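You operate a simulated robot arm through the tools that you are given. There is no shell and no other tool. Be economical: measure what you need, move in short steps, check, and stop when the job is done.

You run a simulated robot arm. Do the job below in one go: nothing can be reset, and whatever is moved stays where it is left.

## Task
Put the cover on, tighten both cover knobs, then open the clamp.

It is judged by the outcome, as a careful person would: the job done as asked, and still so three seconds after it is handed in. It fails if anything else is knocked over, pushed out of place, dropped, spilled or broken. A push-on lid holds only when it is set on centred and level and pressed home; a screw cap is set on level and turned clockwise until tight.

## Robot
A 6-joint arm with a two-finger parallel gripper, fixed in place. Base frame: the origin is at the foot of the arm, x ahead of it, y to its left, z up. Lengths are in m, angles in rad, forces in N, time in s.
Its first joint turns from -1.152 to 1.152 rad. Payload 2.7 kg.
The TCP is the grasp point between the finger pads, 0.023 m short of the fingertips. In the tool frame z runs along the fingers and y along their closing line. The gripper opens to 0.094 m. The fingers are 0.038 m wide and 0.01 m thick; the gripper's body (0.054 by 0.096 m) begins 0.039 m behind the TCP.
Orientation is that of the tool frame in the base frame, as [roll, pitch, yaw] about the fixed x, y, z axes, in that order (R = Rz(yaw) Ry(pitch) Rx(roll)). With the fingers straight down and closing along the base's y, the tool's x points along the base's -x, its y along +y and its z along -z.

## Interface
- The arm moves only by the tool jog_arm. Its argument "series" is a list of rows, each a list of 7 numbers: the shift along the base's x, y, z in m, then the turn, a rotation vector about the base's x, y, z in degrees, then the finger opening in m, from 0 to 0.094. In form: [[x, y, z, rx, ry, rz, fingers], ...]. A call has 1 to 10 rows; each row is the pose to reach, as a shift and turn from the pose commanded when the call began. Rows are played at 5 a second. More than 0.05 m and 0.15 rad between two rows, or a gripper value outside its range, and nothing of the call is played. A pose out of reach is approached as far as the arm can. The call stops where the force on the tool passes 40 N (or 10 N more than at its start, if that is more) or the arm is blocked; 0.2 s more then pass. Each finger travels about 0.045 m/s and halts on what it meets, pressing with about 25 N; the grip force reading is that of the motor and also rises with nothing between the fingers. The clock runs only during rows and for 0.2 s after the last one: add rows that repeat a pose to give the fingers time. The reply holds the time, the measured pose of the TCP, the force on the tool along the base axes, the opening and the grip force, in the units named above and with some noise.
- Cameras (640 x 400 px; columns grow to the right, rows downward): "scene" is fixed at [0.0698, -0.4302, 1.4004]; the picture's right is [0.81, -0.59, 0.00], its down [-0.35, -0.48, -0.80] and it looks along [0.47, 0.65, -0.60] (base axes); focal length 334 px, centre (320, 200). "wrist" rides on the gripper at [0.086, 0.016, -0.074] in the tool frame; the picture's right is [-0.18, 0.98, 0.00], its down [-0.58, -0.11, -0.81] and it looks along [-0.79, -0.15, 0.59] (tool axes); focal length 243 px, centre (320, 200). There is no depth. A picture from a camera that has moved, and an enlarged one, comes with that camera's place and axes in the base frame and with its lens.
- camera(camera): a new picture of that camera. It takes no simulated time.
- close_up(camera, box): a new picture of the part [left, top, right, bottom] of that camera's present view, enlarged. It takes no simulated time.
- finish_job(): hands the job in; it is judged then, once.

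Work in short steps. Places have to be worked out from the pictures, the camera data and where the tool is seen: move nearer, look again, correct. Check each grasp and each placing, and mend what went wrong. You have 120 turns and 68 pictures in all, those below and enlarged ones among them. Open the gripper and draw the arm clear of the work before you hand the job in, unless the task says otherwise; then end with one line.

The tools are called after "Request:" by a JSON object that holds its "api" and its "payload". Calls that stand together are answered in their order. jog_arm: Moves the arm, as the interface text tells. Its arguments: {"type":"object","properties":{"series":{"type":"array","items":{"type":"array","items":{"type":"number"}}}},"required":["series"]} The other tools are called the same way: camera (camera) takes a picture; close_up (camera, box) takes an enlarged picture of a part of a camera's view; finish_job () hands the job in.

At the start:

```text
clock: 0.0
position: [0.3767, -0.0525, 1.1228]
ee_rot: [3.142, 0.0, -3.141]
contact_force: [0.3, 0.8, -0.4]
opening: 0.0939
gripper_force: 0.0
```

scene: 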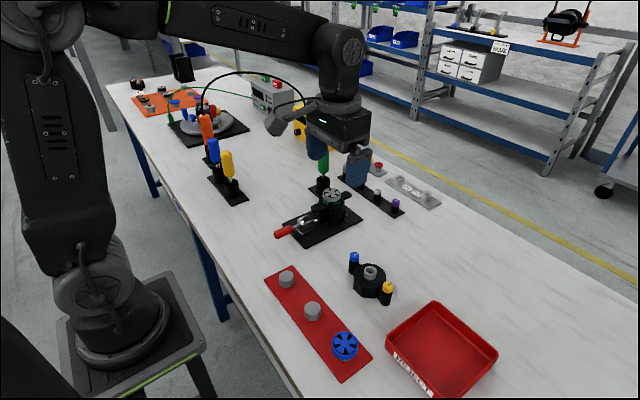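
wrist: 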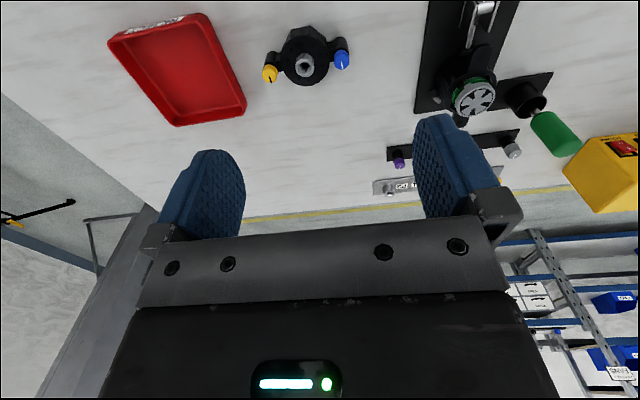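

I start with close views of the clamp fixture and the black part with the blue/yellow knobs.

Request:
{"api": "close_up", "payload": {"camera": "scene", "box": [260, 170, 420, 270]}}

Request:
{"api": "close_up", "payload": {"camera": "scene", "box": [320, 230, 420, 320]}}

Request:
{"api": "close_up", "payload": {"camera": "wrist", "box": [240, 0, 560, 200]}}

```text
4.00 times, centred on (340, 220) of scene
camera zoom: at [0.0698, -0.4302, 1.4004], right [0.81, -0.59, 0.0], down [-0.35, -0.48, -0.8], along [0.47, 0.65, -0.6], focal length 1337 px, centre (240, 120)
```

zoom: 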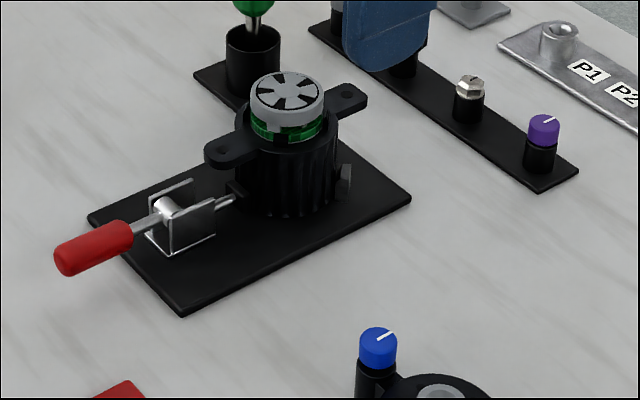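

```text
4.44 times, centred on (370, 275) of scene
camera zoom: at [0.0698, -0.4302, 1.4004], right [0.81, -0.59, 0.0], down [-0.35, -0.48, -0.8], along [0.47, 0.65, -0.6], focal length 1485 px, centre (98, -133)
```

zoom: 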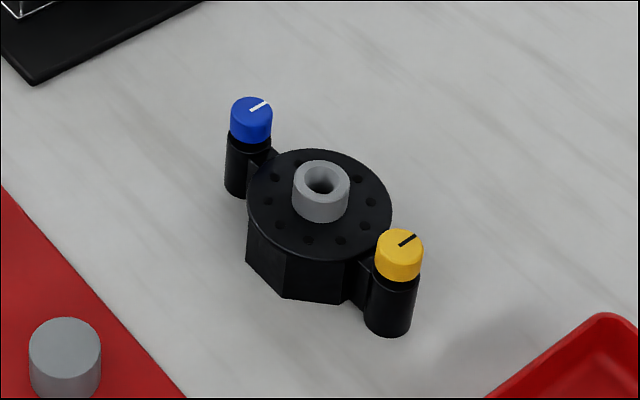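

```text
2.00 times, centred on (400, 100) of wrist
camera zoom: at [0.2904, -0.0354, 1.1968], right [0.18, 0.98, 0.0], down [0.58, -0.11, 0.81], along [0.79, -0.15, -0.59], focal length 485 px, centre (160, 400)
```

zoom: 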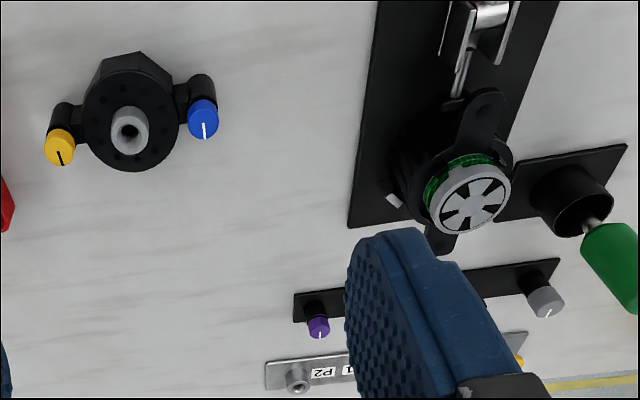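

The cover (black octagon, blue/yellow captive knobs) triangulates to about (0.455, -0.089), knob tops at z≈0.83, with its knobs along y. The housing in the clamp is at about (0.525, 0.145) with ears along x. I move above the cover, turning the tool about 80°.

Request:
{"api": "jog_arm", "payload": {"series": [[0.008, -0.004, -0.012, 0, 0, 8, 0.094], [0.016, -0.007, -0.024, 0, 0, 16, 0.094], [0.023, -0.011, -0.036, 0, 0, 24, 0.094], [0.031, -0.015, -0.048, 0, 0, 32, 0.094], [0.039, -0.018, -0.06, 0, 0, 40, 0.094], [0.047, -0.022, -0.072, 0, 0, 48, 0.094], [0.055, -0.026, -0.084, 0, 0, 56, 0.094], [0.063, -0.03, -0.096, 0, 0, 64, 0.094], [0.07, -0.033, -0.108, 0, 0, 72, 0.094], [0.078, -0.0365, -0.12, 0, 0, 80, 0.094]]}}

Request:
{"api": "jog_arm", "payload": {"series": [[0, 0, -0.02, 0, 0, 5, 0.094], [0, 0, -0.03, 0, 0, 10, 0.094], [0, 0, -0.03, 0, 0, 10, 0.094]]}}

Request:
{"api": "camera", "payload": {"camera": "wrist"}}

Request:
{"api": "camera", "payload": {"camera": "scene"}}

```text
clock: 2.2
position: [0.4548, -0.0885, 1.0013]
ee_rot: [-3.141, 0.001, -1.742]
contact_force: [-1.1, 0.6, -0.5]
opening: 0.094
gripper_force: 0.0
```

```text
clock: 3.0
position: [0.4537, -0.0899, 0.9714]
ee_rot: [-3.141, -0.001, -1.569]
contact_force: [0.5, 0.5, -0.9]
opening: 0.0938
gripper_force: 0.1
```

```text
62 pictures are left
camera wrist: at [0.4392, -0.1748, 1.0458], right [-0.98, 0.18, 0.0], down [0.11, 0.58, 0.81], along [0.15, 0.79, -0.59], focal length 243 px, centre (320, 200)
```

wrist: 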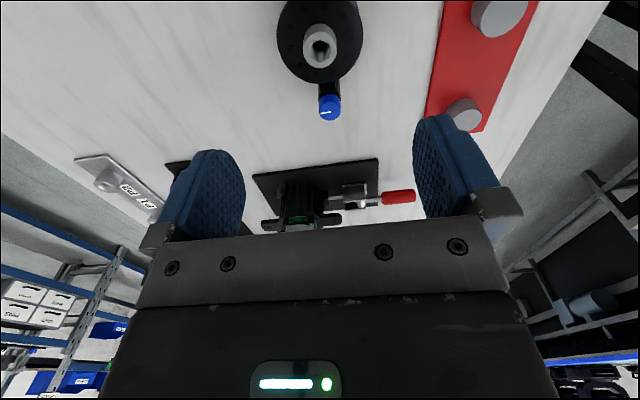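

```text
61 pictures are left
```

scene: 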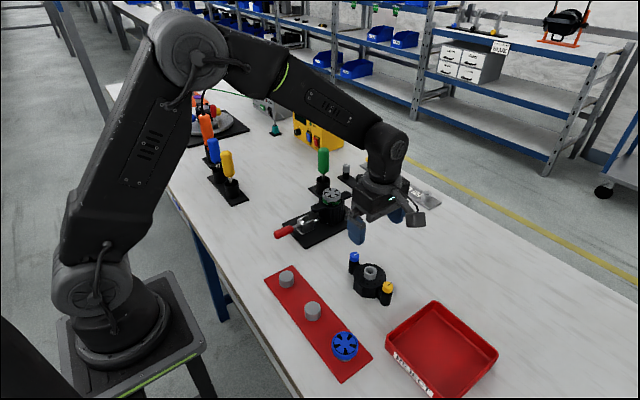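

The cover pipe is at about (0.4555, -0.0895, 0.825), nearly under the tool. I lower to just above it and look from nearby.

Request:
{"api": "jog_arm", "payload": {"series": [[0.001, 0, -0.03, 0, 0, 0, 0.094], [0.0015, 0.0005, -0.06, 0, 0, 0, 0.094], [0.0015, 0.0005, -0.095, 0, 0, 0, 0.094], [0.0015, 0.0005, -0.095, 0, 0, 0, 0.094]]}}

Request:
{"api": "camera", "payload": {"camera": "wrist"}}

Request:
{"api": "close_up", "payload": {"camera": "scene", "box": [300, 190, 440, 320]}}

```text
clock: 4.0
position: [0.457, -0.0878, 0.8759]
ee_rot: [-3.141, -0.001, -1.57]
contact_force: [0.2, -0.3, 0.0]
opening: 0.094
gripper_force: 0.0
```

```text
60 pictures are left
camera wrist: at [0.4414, -0.1736, 0.9513], right [-0.98, 0.18, 0.0], down [0.11, 0.58, 0.81], along [0.15, 0.79, -0.59], focal length 243 px, centre (320, 200)
```

wrist: 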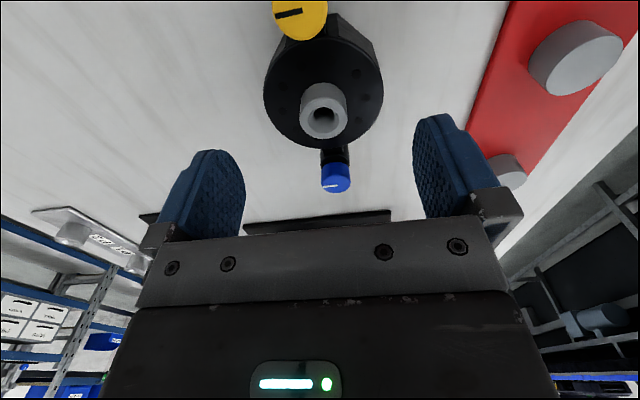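

```text
3.08 times, centred on (370, 255) of scene
camera zoom: at [0.0698, -0.4302, 1.4004], right [0.81, -0.59, 0.0], down [-0.35, -0.48, -0.8], along [0.47, 0.65, -0.6], focal length 1028 px, centre (166, 31)
```

zoom: 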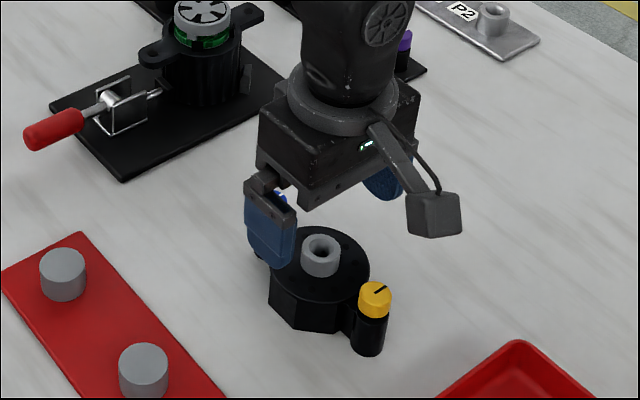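

Alignment is good. I lower with the fingers straddling the octagon body to TCP z≈0.798 (gripper body just above the pipe), watching force.

Request:
{"api": "jog_arm", "payload": {"series": [[0, -0.001, -0.03, 0, 0, 0, 0.094], [0, -0.001, -0.055, 0, 0, 0, 0.094], [0, -0.001, -0.07, 0, 0, 0, 0.094], [0, -0.001, -0.078, 0, 0, 0, 0.094], [0, -0.001, -0.078, 0, 0, 0, 0.094]]}}

Request:
{"api": "close_up", "payload": {"camera": "scene", "box": [300, 210, 440, 320]}}

Request:
{"api": "camera", "payload": {"camera": "wrist"}}

```text
clock: 5.2
position: [0.4558, -0.0914, 0.8023]
ee_rot: [3.141, 0.0, -1.571]
contact_force: [-1.5, 0.2, 3.0]
opening: 0.093
gripper_force: 0.0
stopped in row 5: the force on the tool passed its limit (the readings are from after the stop); the commanded pose is now the measured one
```

```text
3.64 times, centred on (370, 265) of scene
camera zoom: at [0.0698, -0.4302, 1.4005], right [0.81, -0.59, 0.0], down [-0.35, -0.48, -0.8], along [0.47, 0.65, -0.6], focal length 1215 px, centre (138, -36)
```

zoom: 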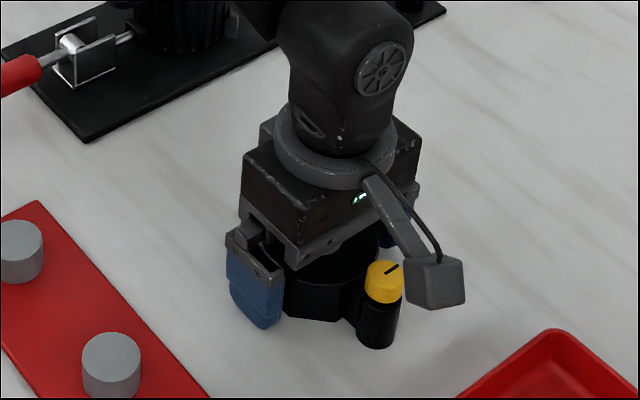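

```text
57 pictures are left
camera wrist: at [0.4404, -0.1758, 0.8773], right [-0.98, 0.18, 0.0], down [0.11, 0.58, 0.81], along [0.15, 0.79, -0.59], focal length 243 px, centre (320, 200)
```

wrist: 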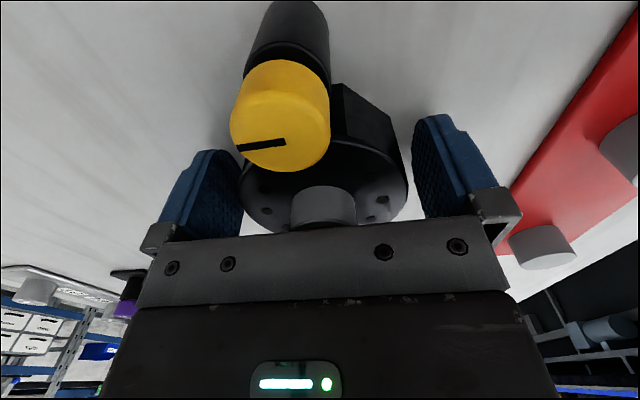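

Contact at TCP z≈0.80 (table or pipe). I back up 3 mm and close the fingers on the body.

Request:
{"api": "jog_arm", "payload": {"series": [[0, 0, 0.003, 0, 0, 0, 0.093], [0, 0, 0.003, 0, 0, 0, 0.08], [0, 0, 0.003, 0, 0, 0, 0.06], [0, 0, 0.003, 0, 0, 0, 0.06], [0, 0, 0.003, 0, 0, 0, 0.06], [0, 0, 0.003, 0, 0, 0, 0.06]]}}

```text
clock: 6.6
position: [0.4555, -0.0903, 0.8058]
ee_rot: [-3.141, -0.002, -1.57]
contact_force: [0.0, -0.6, -0.1]
opening: 0.073
gripper_force: 25.0
```

Gripped at 0.073 m opening. I lift gently and check.

Request:
{"api": "jog_arm", "payload": {"series": [[0, 0, 0.005, 0, 0, 0, 0.06], [0, 0, 0.03, 0, 0, 0, 0.06], [0, 0, 0.07, 0, 0, 0, 0.06], [0, 0, 0.11, 0, 0, 0, 0.06], [0, 0, 0.15, 0, 0, 0, 0.06], [0, 0, 0.15, 0, 0, 0, 0.06]]}}

Request:
{"api": "close_up", "payload": {"camera": "scene", "box": [280, 130, 440, 280]}}

Request:
{"api": "camera", "payload": {"camera": "wrist"}}

```text
clock: 8.0
position: [0.4558, -0.0903, 0.9564]
ee_rot: [3.141, 0.001, -1.571]
contact_force: [0.1, -0.2, -1.4]
opening: 0.0728
gripper_force: 24.9
```

```text
2.67 times, centred on (360, 205) of scene
camera zoom: at [0.0699, -0.4302, 1.4004], right [0.81, -0.59, 0.0], down [-0.35, -0.48, -0.8], along [0.47, 0.65, -0.6], focal length 891 px, centre (213, 187)
```

zoom: 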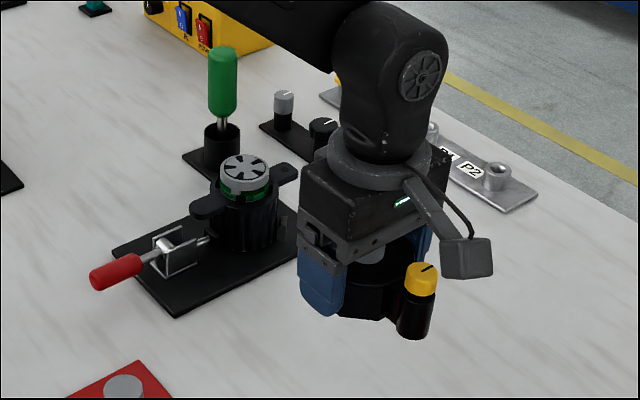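

```text
55 pictures are left
camera wrist: at [0.4403, -0.1754, 1.0304], right [-0.98, 0.18, 0.0], down [0.11, 0.58, 0.81], along [0.15, 0.79, -0.59], focal length 243 px, centre (320, 200)
```

wrist: 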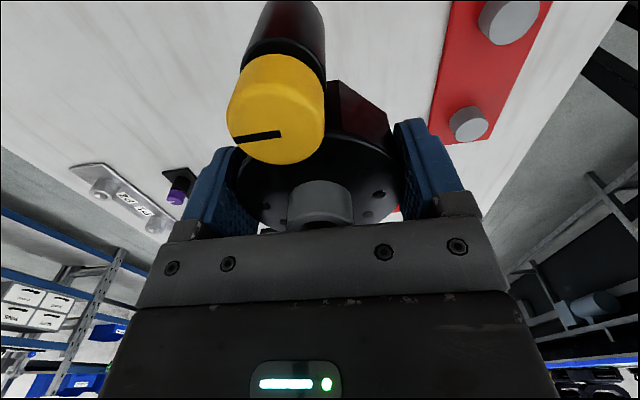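

The cover is held level. Now a tight view of the housing to locate its ear holes accurately.

Request:
{"api": "close_up", "payload": {"camera": "scene", "box": [300, 175, 364, 225]}}

Request:
{"api": "close_up", "payload": {"camera": "scene", "box": [340, 200, 412, 260]}}

```text
8.00 times, centred on (332, 200) of scene
camera zoom: at [0.0699, -0.4302, 1.4004], right [0.81, -0.59, 0.0], down [-0.35, -0.48, -0.8], along [0.47, 0.65, -0.6], focal length 2673 px, centre (224, 200)
```

zoom: 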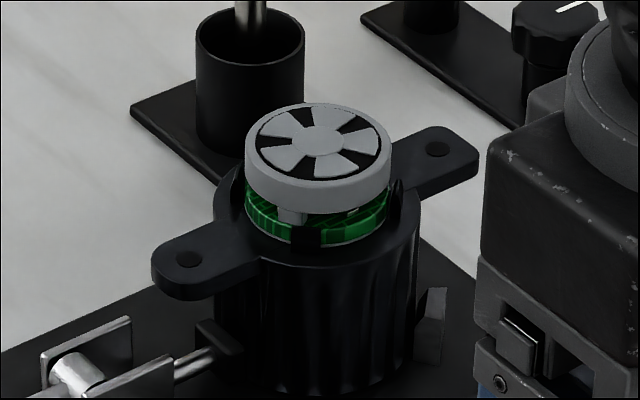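

```text
6.67 times, centred on (376, 230) of scene
camera zoom: at [0.0699, -0.4302, 1.4004], right [0.81, -0.59, 0.0], down [-0.35, -0.48, -0.8], along [0.47, 0.65, -0.6], focal length 2228 px, centre (-53, 0)
```

zoom: 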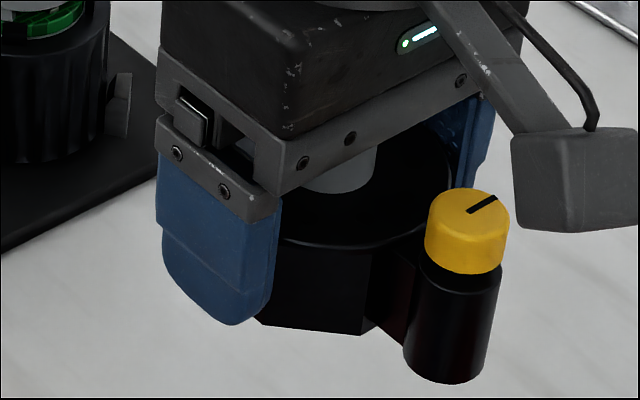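

Next I turn the tool back -90° so the knobs line up with the ears (along x), moving to an offset vantage at (0.42, 0.03, 1.03) for a second view of the housing.

Request:
{"api": "jog_arm", "payload": {"series": [[-0.004, 0.01, 0.0074, 0, 0, -8, 0.06], [-0.007, 0.02, 0.015, 0, 0, -16, 0.06], [-0.011, 0.03, 0.022, 0, 0, -24, 0.06], [-0.014, 0.04, 0.03, 0, 0, -32, 0.06], [-0.018, 0.05, 0.037, 0, 0, -40, 0.06], [-0.022, 0.06, 0.044, 0, 0, -48, 0.06], [-0.025, 0.07, 0.052, 0, 0, -56, 0.06], [-0.029, 0.08, 0.059, 0, 0, -64, 0.06], [-0.032, 0.09, 0.067, 0, 0, -72, 0.06], [-0.036, 0.1, 0.074, 0, 0, -80, 0.06]]}}

Request:
{"api": "jog_arm", "payload": {"series": [[0, 0.01, 0, 0, 0, -5, 0.06], [0, 0.02, 0, 0, 0, -10, 0.06], [0, 0.02, 0, 0, 0, -10, 0.06]]}}

Request:
{"api": "camera", "payload": {"camera": "wrist"}}

Request:
{"api": "camera", "payload": {"camera": "scene"}}

```text
clock: 10.2
position: [0.421, 0.0105, 1.0313]
ee_rot: [3.141, 0.0, -2.968]
contact_force: [-0.2, 0.0, -1.2]
opening: 0.0728
gripper_force: 25.4
```

```text
clock: 11.0
position: [0.4195, 0.0282, 1.0293]
ee_rot: [-3.14, 0.0, 3.14]
contact_force: [-0.1, -0.4, -1.4]
opening: 0.0728
gripper_force: 24.7
```

```text
52 pictures are left
camera wrist: at [0.3337, 0.0471, 1.1043], right [0.19, 0.98, 0.0], down [0.58, -0.11, 0.81], along [0.79, -0.15, -0.59], focal length 243 px, centre (320, 200)
```

wrist: 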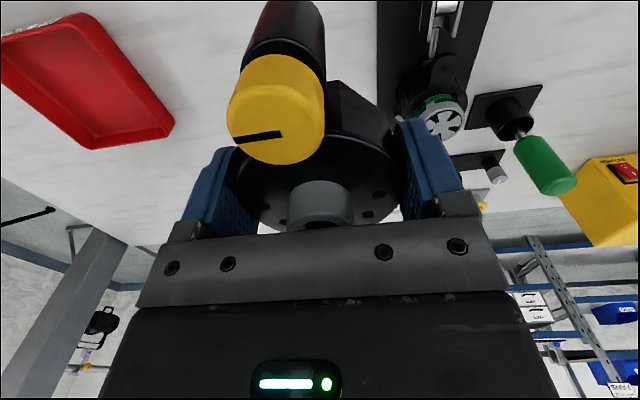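

```text
51 pictures are left
```

scene: 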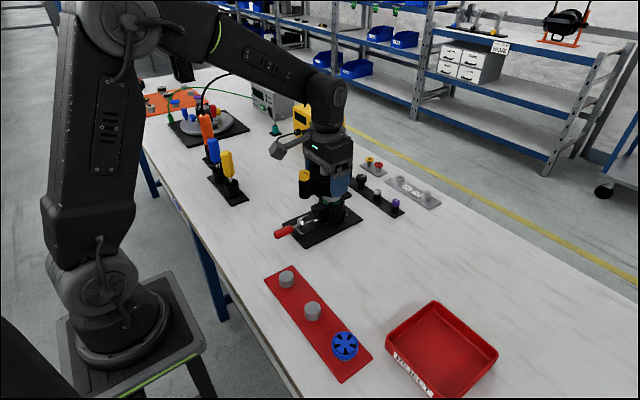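

I zoom in on the housing in the wrist view to triangulate.

Request:
{"api": "close_up", "payload": {"camera": "wrist", "box": [380, 20, 508, 100]}}

Request:
{"api": "close_up", "payload": {"camera": "wrist", "box": [390, 70, 518, 150]}}

```text
5.00 times, centred on (444, 60) of wrist
camera zoom: at [0.3337, 0.0471, 1.1043], right [0.19, 0.98, 0.0], down [0.58, -0.11, 0.81], along [0.79, -0.15, -0.59], focal length 1213 px, centre (-300, 900)
```

zoom: 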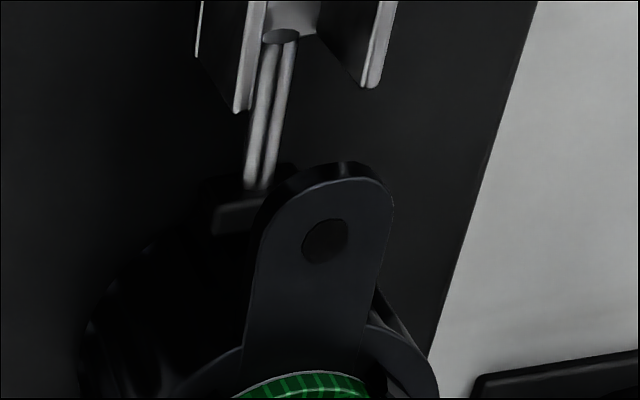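

```text
5.00 times, centred on (454, 110) of wrist
camera zoom: at [0.3337, 0.0471, 1.1043], right [0.19, 0.98, 0.0], down [0.58, -0.11, 0.81], along [0.79, -0.15, -0.59], focal length 1213 px, centre (-350, 650)
```

zoom: 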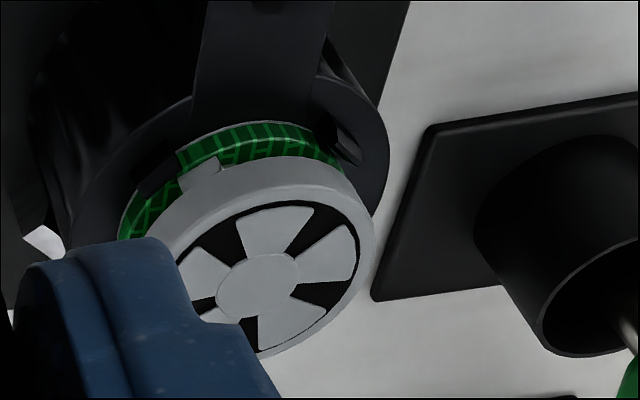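

Triangulation gives housing centre ≈(0.540, 0.158), ear tops z≈0.835, impeller top z≈0.864, ears parallel to x. I move the cover to hover above it at TCP z≈0.96.

Request:
{"api": "jog_arm", "payload": {"series": [[0.03, 0.03, 0, 0, 0, 0, 0.06], [0.06, 0.06, 0, 0, 0, 0, 0.06], [0.09, 0.095, 0, 0, 0, 0, 0.06], [0.12, 0.129, -0.02, 0, 0, 0, 0.06], [0.12, 0.129, -0.05, 0, 0, 0, 0.06], [0.12, 0.129, -0.07, 0, 0, 0, 0.06], [0.12, 0.129, -0.07, 0, 0, 0, 0.06]]}}

Request:
{"api": "close_up", "payload": {"camera": "scene", "box": [280, 120, 408, 230]}}

Request:
{"api": "camera", "payload": {"camera": "wrist"}}

```text
clock: 12.6
position: [0.5384, 0.1598, 0.9601]
ee_rot: [3.141, -0.001, 3.141]
contact_force: [0.1, -1.0, -1.9]
opening: 0.0728
gripper_force: 25.5
```

```text
3.64 times, centred on (344, 175) of scene
camera zoom: at [0.0699, -0.4302, 1.4004], right [0.81, -0.59, 0.0], down [-0.35, -0.48, -0.8], along [0.47, 0.65, -0.6], focal length 1215 px, centre (233, 291)
```

zoom: 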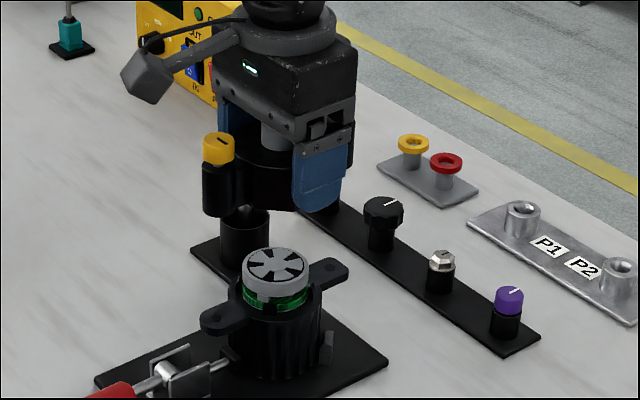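

```text
47 pictures are left
camera wrist: at [0.4533, 0.1772, 1.0347], right [0.18, 0.98, 0.0], down [0.58, -0.11, 0.81], along [0.79, -0.15, -0.59], focal length 243 px, centre (320, 200)
```

wrist: 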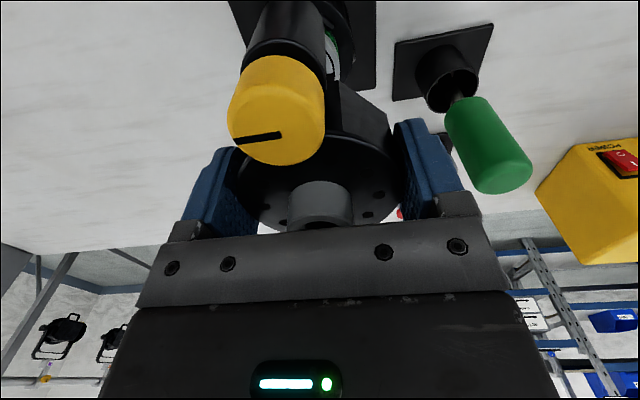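

The cover bottom is ~28 mm below TCP. I lower to TCP z≈0.905 (bottom ~13 mm above the impeller) and compare positions at close range.

Request:
{"api": "jog_arm", "payload": {"series": [[0, 0, -0.02, 0, 0, 0, 0.06], [0, 0, -0.04, 0, 0, 0, 0.06], [0, 0, -0.055, 0, 0, 0, 0.06], [0, 0, -0.055, 0, 0, 0, 0.06]]}}

Request:
{"api": "close_up", "payload": {"camera": "scene", "box": [296, 155, 376, 215]}}

Request:
{"api": "close_up", "payload": {"camera": "wrist", "box": [180, 0, 420, 150]}}

```text
clock: 13.6
position: [0.5403, 0.1577, 0.9043]
ee_rot: [3.141, 0.001, -3.141]
contact_force: [-1.1, -0.3, -1.9]
opening: 0.0729
gripper_force: 25.5
```

```text
6.67 times, centred on (336, 185) of scene
camera zoom: at [0.0699, -0.4302, 1.4004], right [0.81, -0.59, 0.0], down [-0.35, -0.48, -0.8], along [0.47, 0.65, -0.6], focal length 2228 px, centre (213, 300)
```

zoom: 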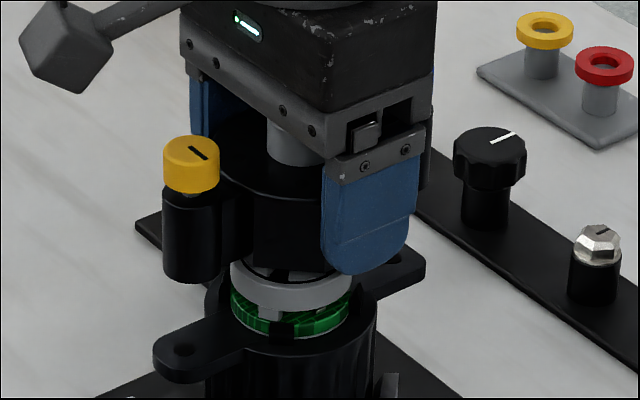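

```text
2.67 times, centred on (300, 75) of wrist
camera zoom: at [0.4539, 0.176, 0.9792], right [0.18, 0.98, 0.0], down [0.58, -0.11, 0.81], along [0.79, -0.15, -0.59], focal length 647 px, centre (373, 533)
```

zoom: 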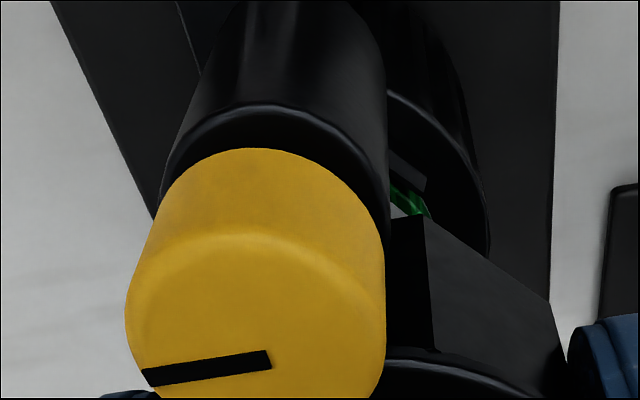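

The pillar sits ~4–5 mm too far in +x relative to the ear hole. I shift −5 mm x, −1 mm y and lower to TCP z≈0.88, watching force.

Request:
{"api": "jog_arm", "payload": {"series": [[-0.005, -0.001, 0, 0, 0, 0, 0.06], [-0.005, -0.001, -0.01, 0, 0, 0, 0.06], [-0.005, -0.001, -0.018, 0, 0, 0, 0.06], [-0.005, -0.001, -0.024, 0, 0, 0, 0.06], [-0.005, -0.001, -0.024, 0, 0, 0, 0.06]]}}

Request:
{"api": "close_up", "payload": {"camera": "scene", "box": [304, 170, 368, 218]}}

Request:
{"api": "close_up", "payload": {"camera": "wrist", "box": [180, 0, 420, 150]}}

```text
clock: 14.8
position: [0.5336, 0.1576, 0.8796]
ee_rot: [-3.139, -0.007, 3.139]
contact_force: [-2.8, -4.3, -3.5]
opening: 0.0732
gripper_force: 25.2
```

```text
8.33 times, centred on (336, 194) of scene
camera zoom: at [0.0698, -0.4303, 1.4004], right [0.81, -0.59, 0.0], down [-0.35, -0.48, -0.8], along [0.47, 0.65, -0.6], focal length 2785 px, centre (187, 250)
```

zoom: 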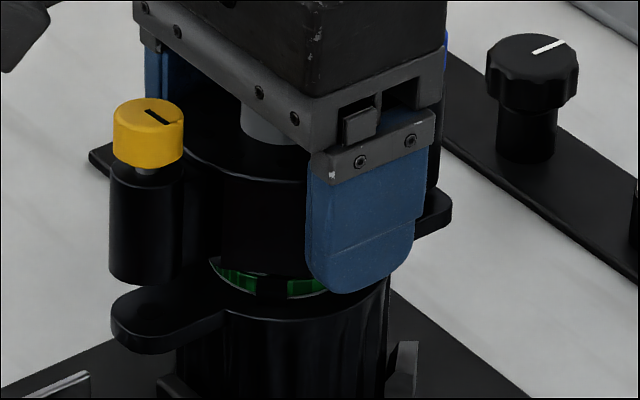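

```text
2.67 times, centred on (300, 75) of wrist
camera zoom: at [0.4479, 0.1745, 0.954], right [0.19, 0.98, 0.0], down [0.59, -0.11, 0.8], along [0.79, -0.15, -0.6], focal length 647 px, centre (373, 533)
```

zoom: 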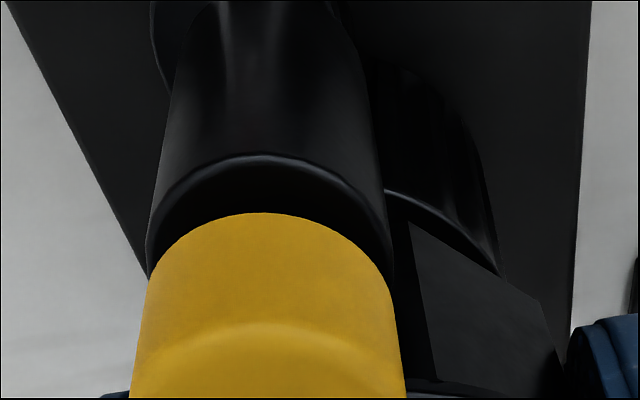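

Column alignment with the ear hole is now good, but a light side force (−x, −y) and the row gap both say the cover is a few mm too far along the camera's viewing direction. I shift (−1.8, −2.4) mm and read the force.

Request:
{"api": "jog_arm", "payload": {"series": [[-0.001, -0.0012, 0, 0, 0, 0, 0.06], [-0.0018, -0.0024, 0, 0, 0, 0, 0.06], [-0.0018, -0.0024, 0, 0, 0, 0, 0.06]]}}

```text
clock: 15.6
position: [0.5334, 0.1563, 0.8809]
ee_rot: [3.141, 0.001, -3.141]
contact_force: [0.9, -0.1, -1.8]
opening: 0.0726
gripper_force: 24.7
```

Side force vanished. I descend in small steps to feel the seat (expected TCP ≈0.862).

Request:
{"api": "jog_arm", "payload": {"series": [[0, 0, -0.004, 0, 0, 0, 0.06], [0, 0, -0.008, 0, 0, 0, 0.06], [0, 0, -0.011, 0, 0, 0, 0.06], [0, 0, -0.011, 0, 0, 0, 0.06]]}}

Request:
{"api": "close_up", "payload": {"camera": "scene", "box": [304, 170, 368, 218]}}

```text
clock: 16.6
position: [0.5345, 0.1553, 0.872]
ee_rot: [3.139, 0.008, -3.139]
contact_force: [-11.8, -2.6, 29.7]
opening: 0.0743
gripper_force: 25.3
```

```text
8.33 times, centred on (336, 194) of scene
camera zoom: at [0.0691, -0.4304, 1.4004], right [0.81, -0.59, 0.0], down [-0.35, -0.48, -0.8], along [0.47, 0.65, -0.6], focal length 2785 px, centre (187, 250)
```

zoom: 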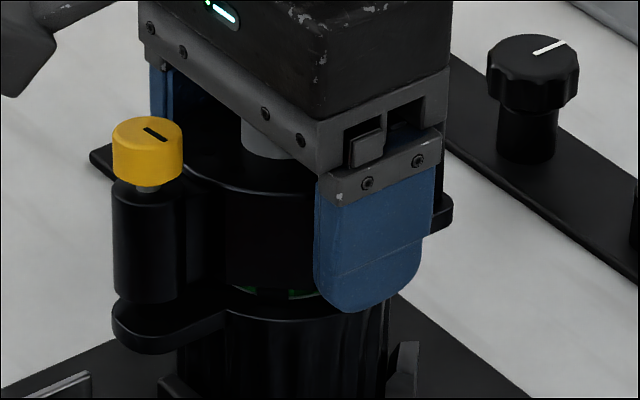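

Contact came early (~9 mm above seat) with a −x side force. I check the wrist view for ear/pillar alignment.

Request:
{"api": "close_up", "payload": {"camera": "wrist", "box": [200, 0, 360, 100]}}

Request:
{"api": "jog_arm", "payload": {"series": [[-0.001, 0, 0.003, 0, 0, 0, 0.06], [-0.001, 0, 0.005, 0, 0, 0, 0.06], [-0.001, 0, 0.005, 0, 0, 0, 0.06]]}}

```text
4.00 times, centred on (280, 50) of wrist
camera zoom: at [0.4482, 0.1726, 0.9462], right [0.18, 0.98, 0.0], down [0.58, -0.11, 0.81], along [0.8, -0.15, -0.59], focal length 970 px, centre (480, 800)
```

zoom: 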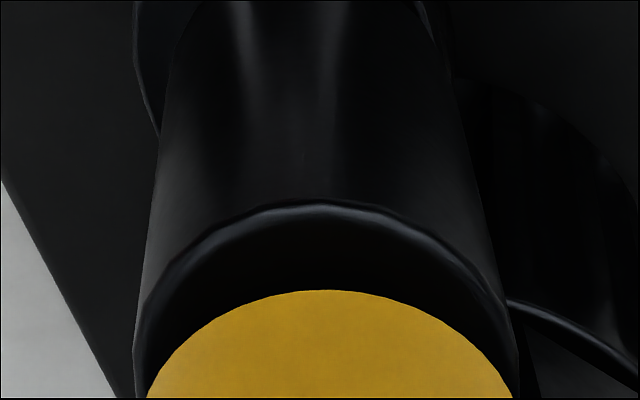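

```text
clock: 17.4
position: [0.5328, 0.1539, 0.8735]
ee_rot: [-3.139, -0.003, 3.14]
contact_force: [3.9, -5.3, -1.9]
opening: 0.0734
gripper_force: 25.0
```

The ear shows on the −y side of the pillar: cover should go ~2.3 mm further −y (and ~1 mm −x to keep the column match). I raise, shift, and look again.

Request:
{"api": "jog_arm", "payload": {"series": [[0, 0, 0.006, 0, 0, 0, 0.06], [-0.0005, -0.001, 0.006, 0, 0, 0, 0.06], [-0.001, -0.0023, 0.006, 0, 0, 0, 0.06], [-0.001, -0.0023, 0.006, 0, 0, 0, 0.06]]}}

Request:
{"api": "close_up", "payload": {"camera": "wrist", "box": [200, 0, 360, 100]}}

Request:
{"api": "close_up", "payload": {"camera": "scene", "box": [304, 170, 368, 218]}}

```text
clock: 18.4
position: [0.5316, 0.1516, 0.88]
ee_rot: [-3.14, 0.0, -3.141]
contact_force: [0.5, 1.4, -1.4]
opening: 0.0728
gripper_force: 25.6
```

```text
4.00 times, centred on (280, 50) of wrist
camera zoom: at [0.4457, 0.1697, 0.9543], right [0.18, 0.98, 0.0], down [0.58, -0.11, 0.81], along [0.79, -0.15, -0.59], focal length 970 px, centre (480, 800)
```

zoom: 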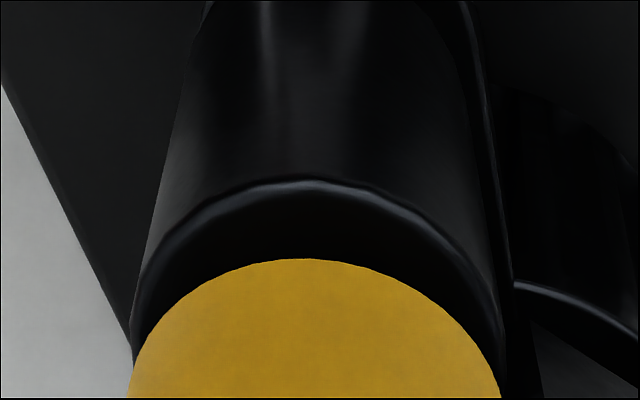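

```text
8.33 times, centred on (336, 194) of scene
camera zoom: at [0.0699, -0.4302, 1.4004], right [0.81, -0.59, 0.0], down [-0.35, -0.48, -0.8], along [0.47, 0.65, -0.6], focal length 2785 px, centre (187, 250)
```

zoom: 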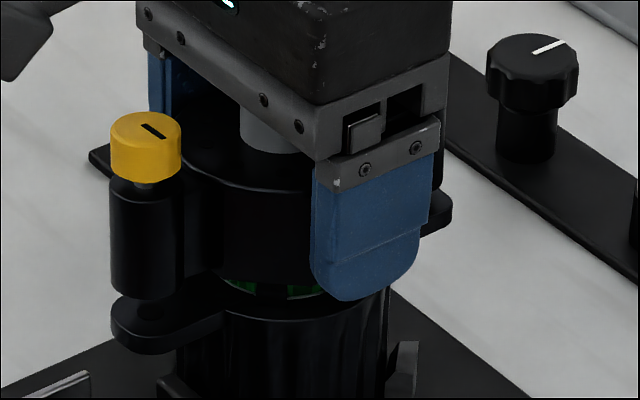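

I want a clearer, wider wrist view to judge the y alignment.

Request:
{"api": "close_up", "payload": {"camera": "wrist", "box": [230, 0, 326, 60]}}

Request:
{"api": "close_up", "payload": {"camera": "scene", "box": [310, 180, 350, 210]}}

```text
6.67 times, centred on (278, 30) of wrist
camera zoom: at [0.4457, 0.1697, 0.9543], right [0.18, 0.98, 0.0], down [0.58, -0.11, 0.81], along [0.79, -0.15, -0.59], focal length 1618 px, centre (600, 1333)
```

zoom: 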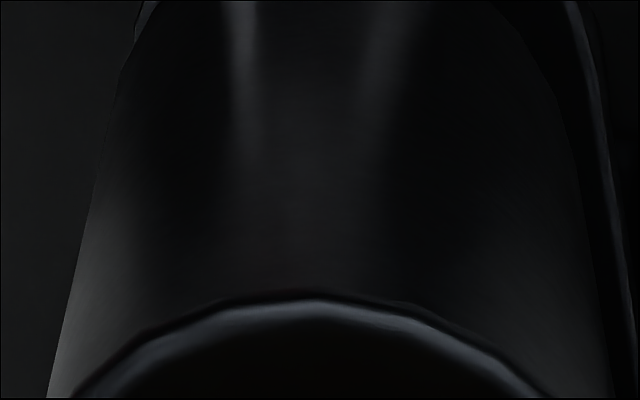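

```text
13.33 times, centred on (330, 195) of scene
camera zoom: at [0.0699, -0.4302, 1.4004], right [0.81, -0.59, 0.0], down [-0.35, -0.48, -0.8], along [0.47, 0.65, -0.6], focal length 4456 px, centre (187, 267)
```

zoom: 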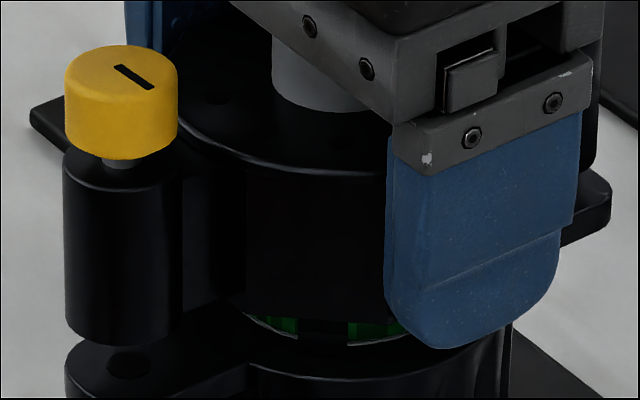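

Now y is aligned (ear and pillar both ≈0.150) and x needs about +1.3 mm (hole is right of the pillar axis in scene). I apply that and descend again.

Request:
{"api": "jog_arm", "payload": {"series": [[0.0013, 0, 0, 0, 0, 0, 0.06], [0.0013, 0, -0.004, 0, 0, 0, 0.06], [0.0013, 0, -0.008, 0, 0, 0, 0.06], [0.0013, 0, -0.008, 0, 0, 0, 0.06]]}}

```text
clock: 19.4
position: [0.5321, 0.1543, 0.8726]
ee_rot: [-3.14, 0.001, 3.141]
contact_force: [-0.3, -0.2, 0.2]
opening: 0.0728
gripper_force: 25.2
```

No force at the height where it jammed before. Continue down slowly.

Request:
{"api": "jog_arm", "payload": {"series": [[0, 0, -0.003, 0, 0, 0, 0.06], [0, 0, -0.006, 0, 0, 0, 0.06], [0, 0, -0.008, 0, 0, 0, 0.06], [0, 0, -0.008, 0, 0, 0, 0.06]]}}

Request:
{"api": "close_up", "payload": {"camera": "scene", "box": [304, 170, 368, 218]}}

```text
clock: 20.1
position: [0.5346, 0.1534, 0.8729]
ee_rot: [3.139, 0.007, -3.14]
contact_force: [-7.2, -2.4, 6.6]
opening: 0.0729
gripper_force: 25.4
stopped in row 3: the force on the tool passed its limit (the readings are from after the stop); the commanded pose is now the measured one
```

```text
8.33 times, centred on (336, 194) of scene
camera zoom: at [0.0695, -0.4303, 1.4004], right [0.81, -0.59, 0.0], down [-0.35, -0.48, -0.8], along [0.47, 0.65, -0.6], focal length 2785 px, centre (187, 250)
```

zoom: 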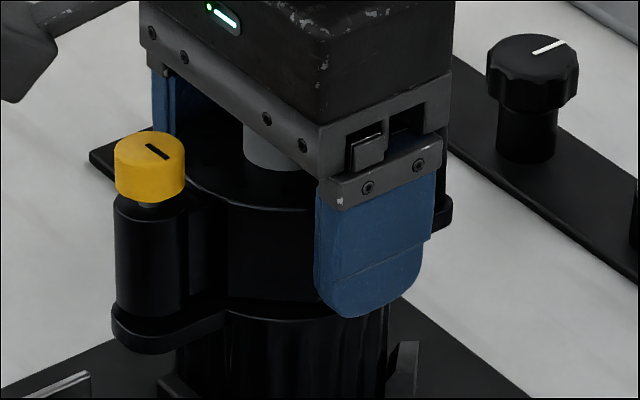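

Side force is again −x, so it wants ~1 mm −x. I nudge −x and press lightly again.

Request:
{"api": "jog_arm", "payload": {"series": [[-0.001, 0, 0.001, 0, 0, 0, 0.06], [-0.0015, 0, -0.001, 0, 0, 0, 0.06], [-0.0015, 0, -0.003, 0, 0, 0, 0.06], [-0.0015, 0, -0.003, 0, 0, 0, 0.06]]}}

Request:
{"api": "close_up", "payload": {"camera": "scene", "box": [310, 180, 350, 210]}}

Request:
{"api": "close_up", "payload": {"camera": "wrist", "box": [180, 0, 460, 240]}}

```text
clock: 21.1
position: [0.5335, 0.1532, 0.8725]
ee_rot: [3.137, 0.012, -3.138]
contact_force: [-6.6, -6.8, 28.4]
opening: 0.0729
gripper_force: 24.8
```

```text
13.33 times, centred on (330, 195) of scene
camera zoom: at [0.0692, -0.4305, 1.4004], right [0.81, -0.59, 0.0], down [-0.35, -0.48, -0.8], along [0.47, 0.65, -0.6], focal length 4456 px, centre (187, 267)
```

zoom: 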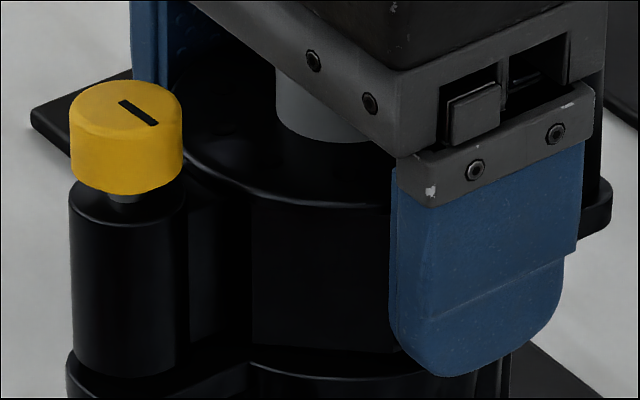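

```text
1.67 times, centred on (320, 120) of wrist
camera zoom: at [0.4465, 0.17, 0.9451], right [0.18, 0.98, 0.01], down [0.57, -0.11, 0.81], along [0.8, -0.14, -0.58], focal length 404 px, centre (320, 333)
```

zoom: 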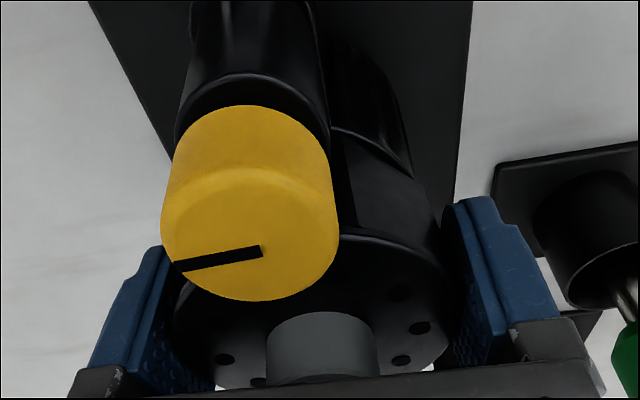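

The cover still stands ~5 mm proud, and the tilt suggests contact on the far (+x, blue) side. I look at that side and at the front seam.

Request:
{"api": "close_up", "payload": {"camera": "scene", "box": [336, 178, 368, 202]}}

Request:
{"api": "close_up", "payload": {"camera": "scene", "box": [314, 192, 354, 222]}}

```text
16.00 times, centred on (352, 190) of scene
camera zoom: at [0.0692, -0.4305, 1.4004], right [0.81, -0.59, 0.0], down [-0.35, -0.48, -0.8], along [0.47, 0.65, -0.6], focal length 5347 px, centre (-192, 360)
```

zoom: 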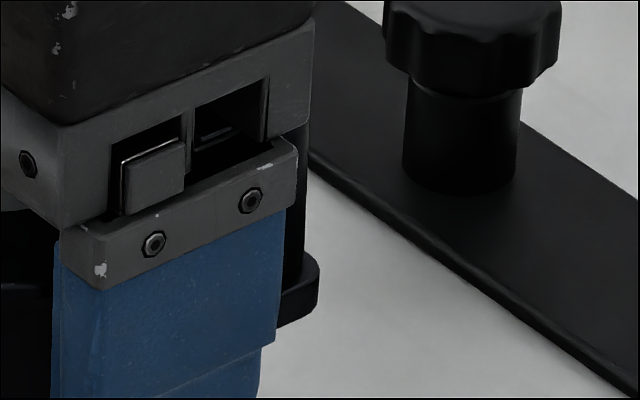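

```text
13.33 times, centred on (334, 207) of scene
camera zoom: at [0.0692, -0.4305, 1.4004], right [0.81, -0.59, 0.0], down [-0.35, -0.48, -0.8], along [0.47, 0.65, -0.6], focal length 4456 px, centre (133, 107)
```

zoom: 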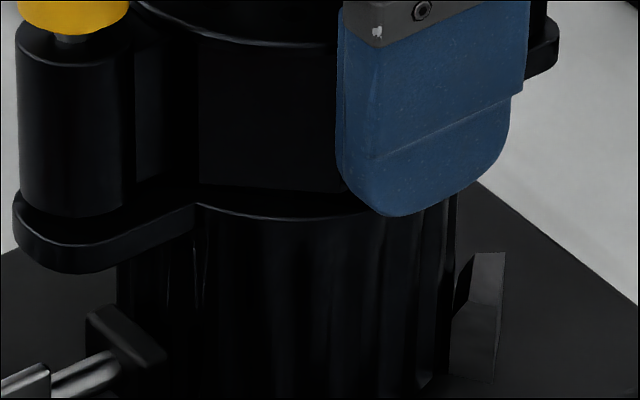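

On the yellow side pillar and ear are flush, but the blue pillar is ~2 mm left of its ear: the cover is yawed ~+2°. I lift 4 mm, rotate −2° with −1.9 mm y (keeping yellow in place), and check.

Request:
{"api": "jog_arm", "payload": {"series": [[0, 0, 0.004, 0, 0, 0, 0.06], [0, 0, 0.008, 0, 0, 0, 0.06], [0, -0.001, 0.008, 0, 0, -1, 0.06], [0, -0.0019, 0.008, 0, 0, -2, 0.06], [0, -0.0019, 0.008, 0, 0, -2, 0.06]]}}

Request:
{"api": "close_up", "payload": {"camera": "scene", "box": [304, 178, 368, 218]}}

```text
clock: 22.3
position: [0.5321, 0.1521, 0.8765]
ee_rot: [3.14, 0.007, 3.109]
contact_force: [0.1, -0.5, -2.2]
opening: 0.0728
gripper_force: 25.0
```

```text
10.00 times, centred on (336, 198) of scene
camera zoom: at [0.0699, -0.4302, 1.4004], right [0.81, -0.59, 0.0], down [-0.35, -0.48, -0.8], along [0.47, 0.65, -0.6], focal length 3342 px, centre (160, 220)
```

zoom: 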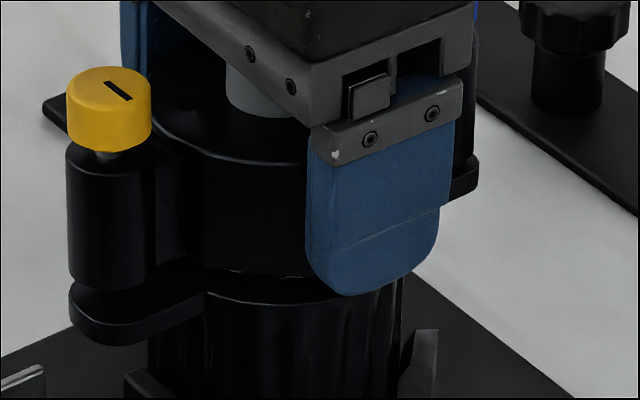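

Right side now matches; slight residuals: +1 mm x, and take out the 0.4° tilt picked up at the force stop. I correct those and look from the wrist too.

Request:
{"api": "jog_arm", "payload": {"series": [[0.001, 0, 0, 0, 0.4, 0.4, 0.06], [0.001, 0, 0, 0, 0.4, 0.4, 0.06]]}}

Request:
{"api": "close_up", "payload": {"camera": "wrist", "box": [220, 0, 380, 100]}}

Request:
{"api": "close_up", "payload": {"camera": "scene", "box": [304, 178, 368, 218]}}

```text
clock: 22.9
position: [0.5335, 0.1509, 0.8756]
ee_rot: [3.14, 0.001, 3.114]
contact_force: [0.3, 0.6, -2.0]
opening: 0.0729
gripper_force: 25.2
```

```text
4.00 times, centred on (300, 50) of wrist
camera zoom: at [0.4481, 0.1711, 0.9504], right [0.21, 0.98, 0.0], down [0.58, -0.13, 0.81], along [0.79, -0.17, -0.59], focal length 970 px, centre (400, 800)
```

zoom: 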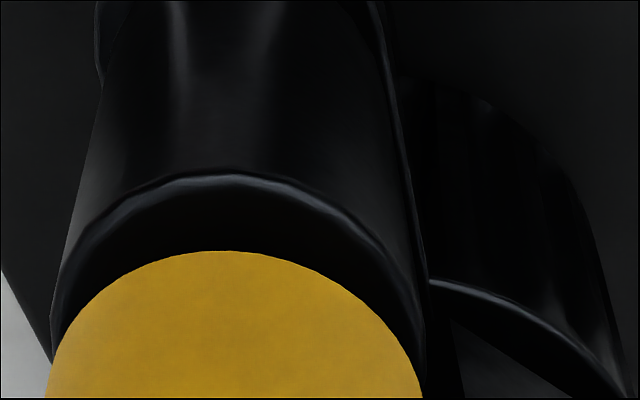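

```text
10.00 times, centred on (336, 198) of scene
camera zoom: at [0.0699, -0.4302, 1.4004], right [0.81, -0.59, 0.0], down [-0.35, -0.48, -0.8], along [0.47, 0.65, -0.6], focal length 3342 px, centre (160, 220)
```

zoom: 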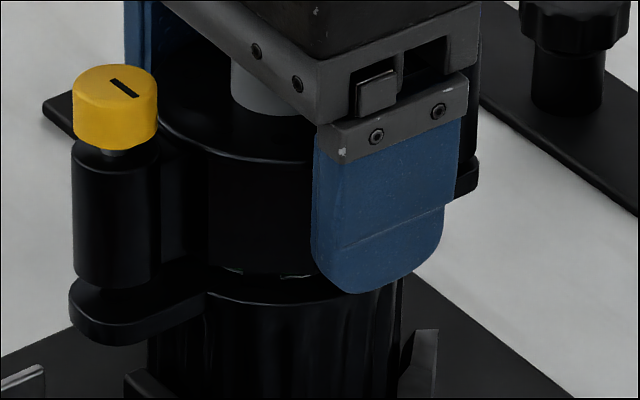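

Pillar and ear are now symmetric in the wrist view and flush in the scene view. Descend slowly again.

Request:
{"api": "jog_arm", "payload": {"series": [[0, 0, -0.003, 0, 0, 0.2, 0.06], [0, 0, -0.006, 0, 0, 0.2, 0.06], [0, 0, -0.009, 0, 0, 0.2, 0.06], [0, 0, -0.009, 0, 0, 0.2, 0.06]]}}

```text
clock: 24.0
position: [0.5348, 0.1534, 0.8726]
ee_rot: [3.141, 0.005, 3.121]
contact_force: [-8.7, -1.9, 7.3]
opening: 0.0731
gripper_force: 25.3
stopped in row 4: the force on the tool passed its limit (the readings are from after the stop); the commanded pose is now the measured one
```

Request:
{"api": "close_up", "payload": {"camera": "scene", "box": [304, 178, 368, 218]}}

Request:
{"api": "close_up", "payload": {"camera": "wrist", "box": [220, 0, 380, 100]}}

```text
10.00 times, centred on (336, 198) of scene
camera zoom: at [0.0695, -0.4303, 1.4004], right [0.81, -0.59, 0.0], down [-0.35, -0.48, -0.8], along [0.47, 0.65, -0.6], focal length 3342 px, centre (160, 220)
```

zoom: 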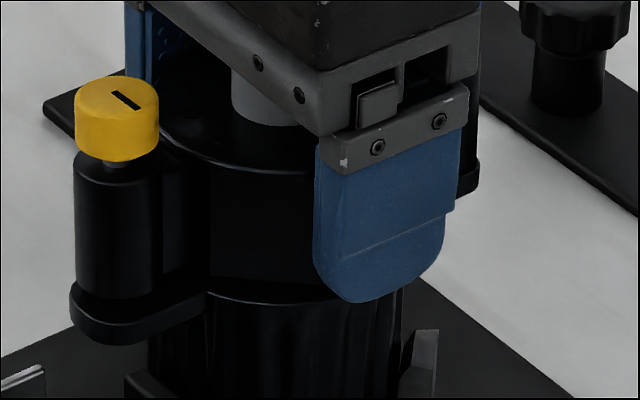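

```text
4.00 times, centred on (300, 50) of wrist
camera zoom: at [0.4485, 0.1712, 0.9462], right [0.21, 0.98, 0.0], down [0.58, -0.12, 0.81], along [0.79, -0.16, -0.59], focal length 970 px, centre (400, 800)
```

zoom: 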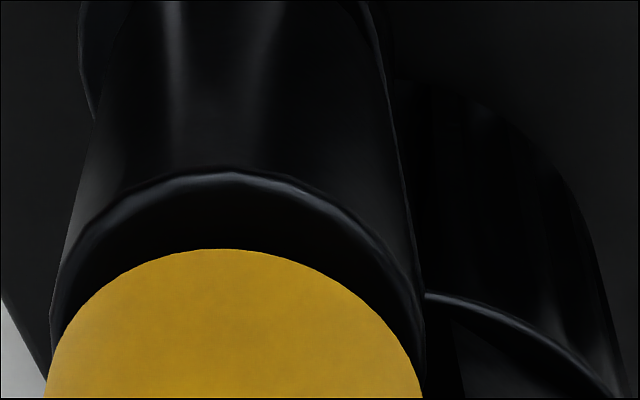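

It stops at the same height (likely a locating spigot) with a −x side force; under load the arm drifts +x. I do a gentle search: step −x at light pressure and watch force and height.

Request:
{"api": "jog_arm", "payload": {"series": [[-0.001, 0, 0, 0, 0.3, 0, 0.06], [-0.002, 0, 0, 0, 0.3, 0, 0.06], [-0.002, 0, -0.002, 0, 0.3, 0, 0.06], [-0.002, 0, -0.002, 0, 0.3, 0, 0.06]]}}

```text
clock: 25.0
position: [0.5339, 0.1526, 0.8719]
ee_rot: [3.138, 0.008, 3.119]
contact_force: [3.5, -3.0, 20.7]
opening: 0.0727
gripper_force: 25.2
```

Side force in x is nearly balanced now, remaining −y. I nudge −y 1.5 mm, +0.5 mm x and press slightly.

Request:
{"api": "jog_arm", "payload": {"series": [[0.0005, -0.0008, 0, 0, 0, 0, 0.06], [0.0005, -0.0015, 0, 0, 0, 0, 0.06], [0.0005, -0.0015, -0.001, 0, 0, 0, 0.06], [0.0005, -0.0015, -0.001, 0, 0, 0, 0.06]]}}

```text
clock: 26.0
position: [0.5343, 0.1523, 0.8718]
ee_rot: [3.135, 0.005, 3.12]
contact_force: [-1.5, 6.6, 25.8]
opening: 0.073
gripper_force: 24.6
```

Lateral force just tracks my command, so it's blocked rather than sliding in. I lift it off and tilt the cover toward the scene camera to see its underside, so I know what must fit.

Request:
{"api": "jog_arm", "payload": {"series": [[0, 0, 0.01, 0, 0, 0, 0.06], [0, 0, 0.04, 0, 0, 0, 0.06], [0, 0, 0.08, 0, 0, 0, 0.06], [0, 0, 0.12, 0, 0, 0, 0.06], [-0.03, -0.02, 0.15, 0, 0, 0, 0.06], [-0.06, -0.04, 0.18, 0, 0, 0, 0.06], [-0.09, -0.06, 0.21, 0, 0, 0, 0.06], [-0.12, -0.08, 0.22, 0, 0, 0, 0.06], [-0.13, -0.1, 0.22, 0, 0, 0, 0.06], [-0.13, -0.1, 0.22, 0, 0, 0, 0.06]]}}

Request:
{"api": "jog_arm", "payload": {"series": [[0, 0, 0, -6.4, 4.7, 0, 0.06], [0, 0, 0, -12.9, 9.4, 0, 0.06], [0, 0, 0, -19.4, 14.1, 0, 0.06], [0, 0, 0, -25.9, 18.9, 0, 0.06], [0, 0, 0, -32.4, 23.6, 0, 0.06], [0, 0, 0, -38.9, 28.3, 0, 0.06], [0, 0, 0, -45.4, 33, 0, 0.06], [0, 0, 0, -45.4, 33, 0, 0.06]]}}

Request:
{"api": "camera", "payload": {"camera": "scene"}}

```text
clock: 28.2
position: [0.4024, 0.05, 1.088]
ee_rot: [3.139, 0.0, 3.121]
contact_force: [-0.4, -0.7, -1.1]
opening: 0.0727
gripper_force: 24.9
```

```text
clock: 30.0
position: [0.4033, 0.0512, 1.0887]
ee_rot: [-2.258, -0.494, 2.882]
contact_force: [0.9, -0.8, -1.5]
opening: 0.0727
gripper_force: 24.9
```

```text
26 pictures are left
```

scene: 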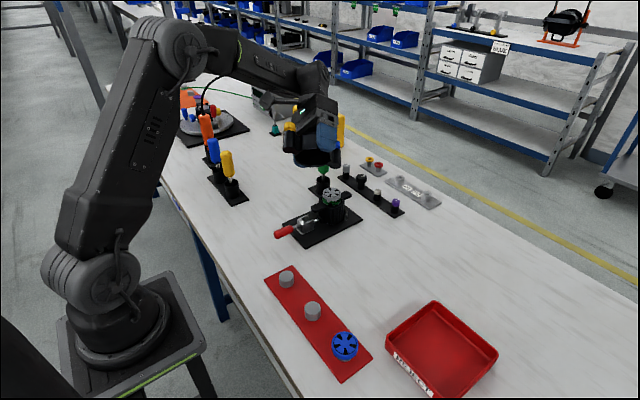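

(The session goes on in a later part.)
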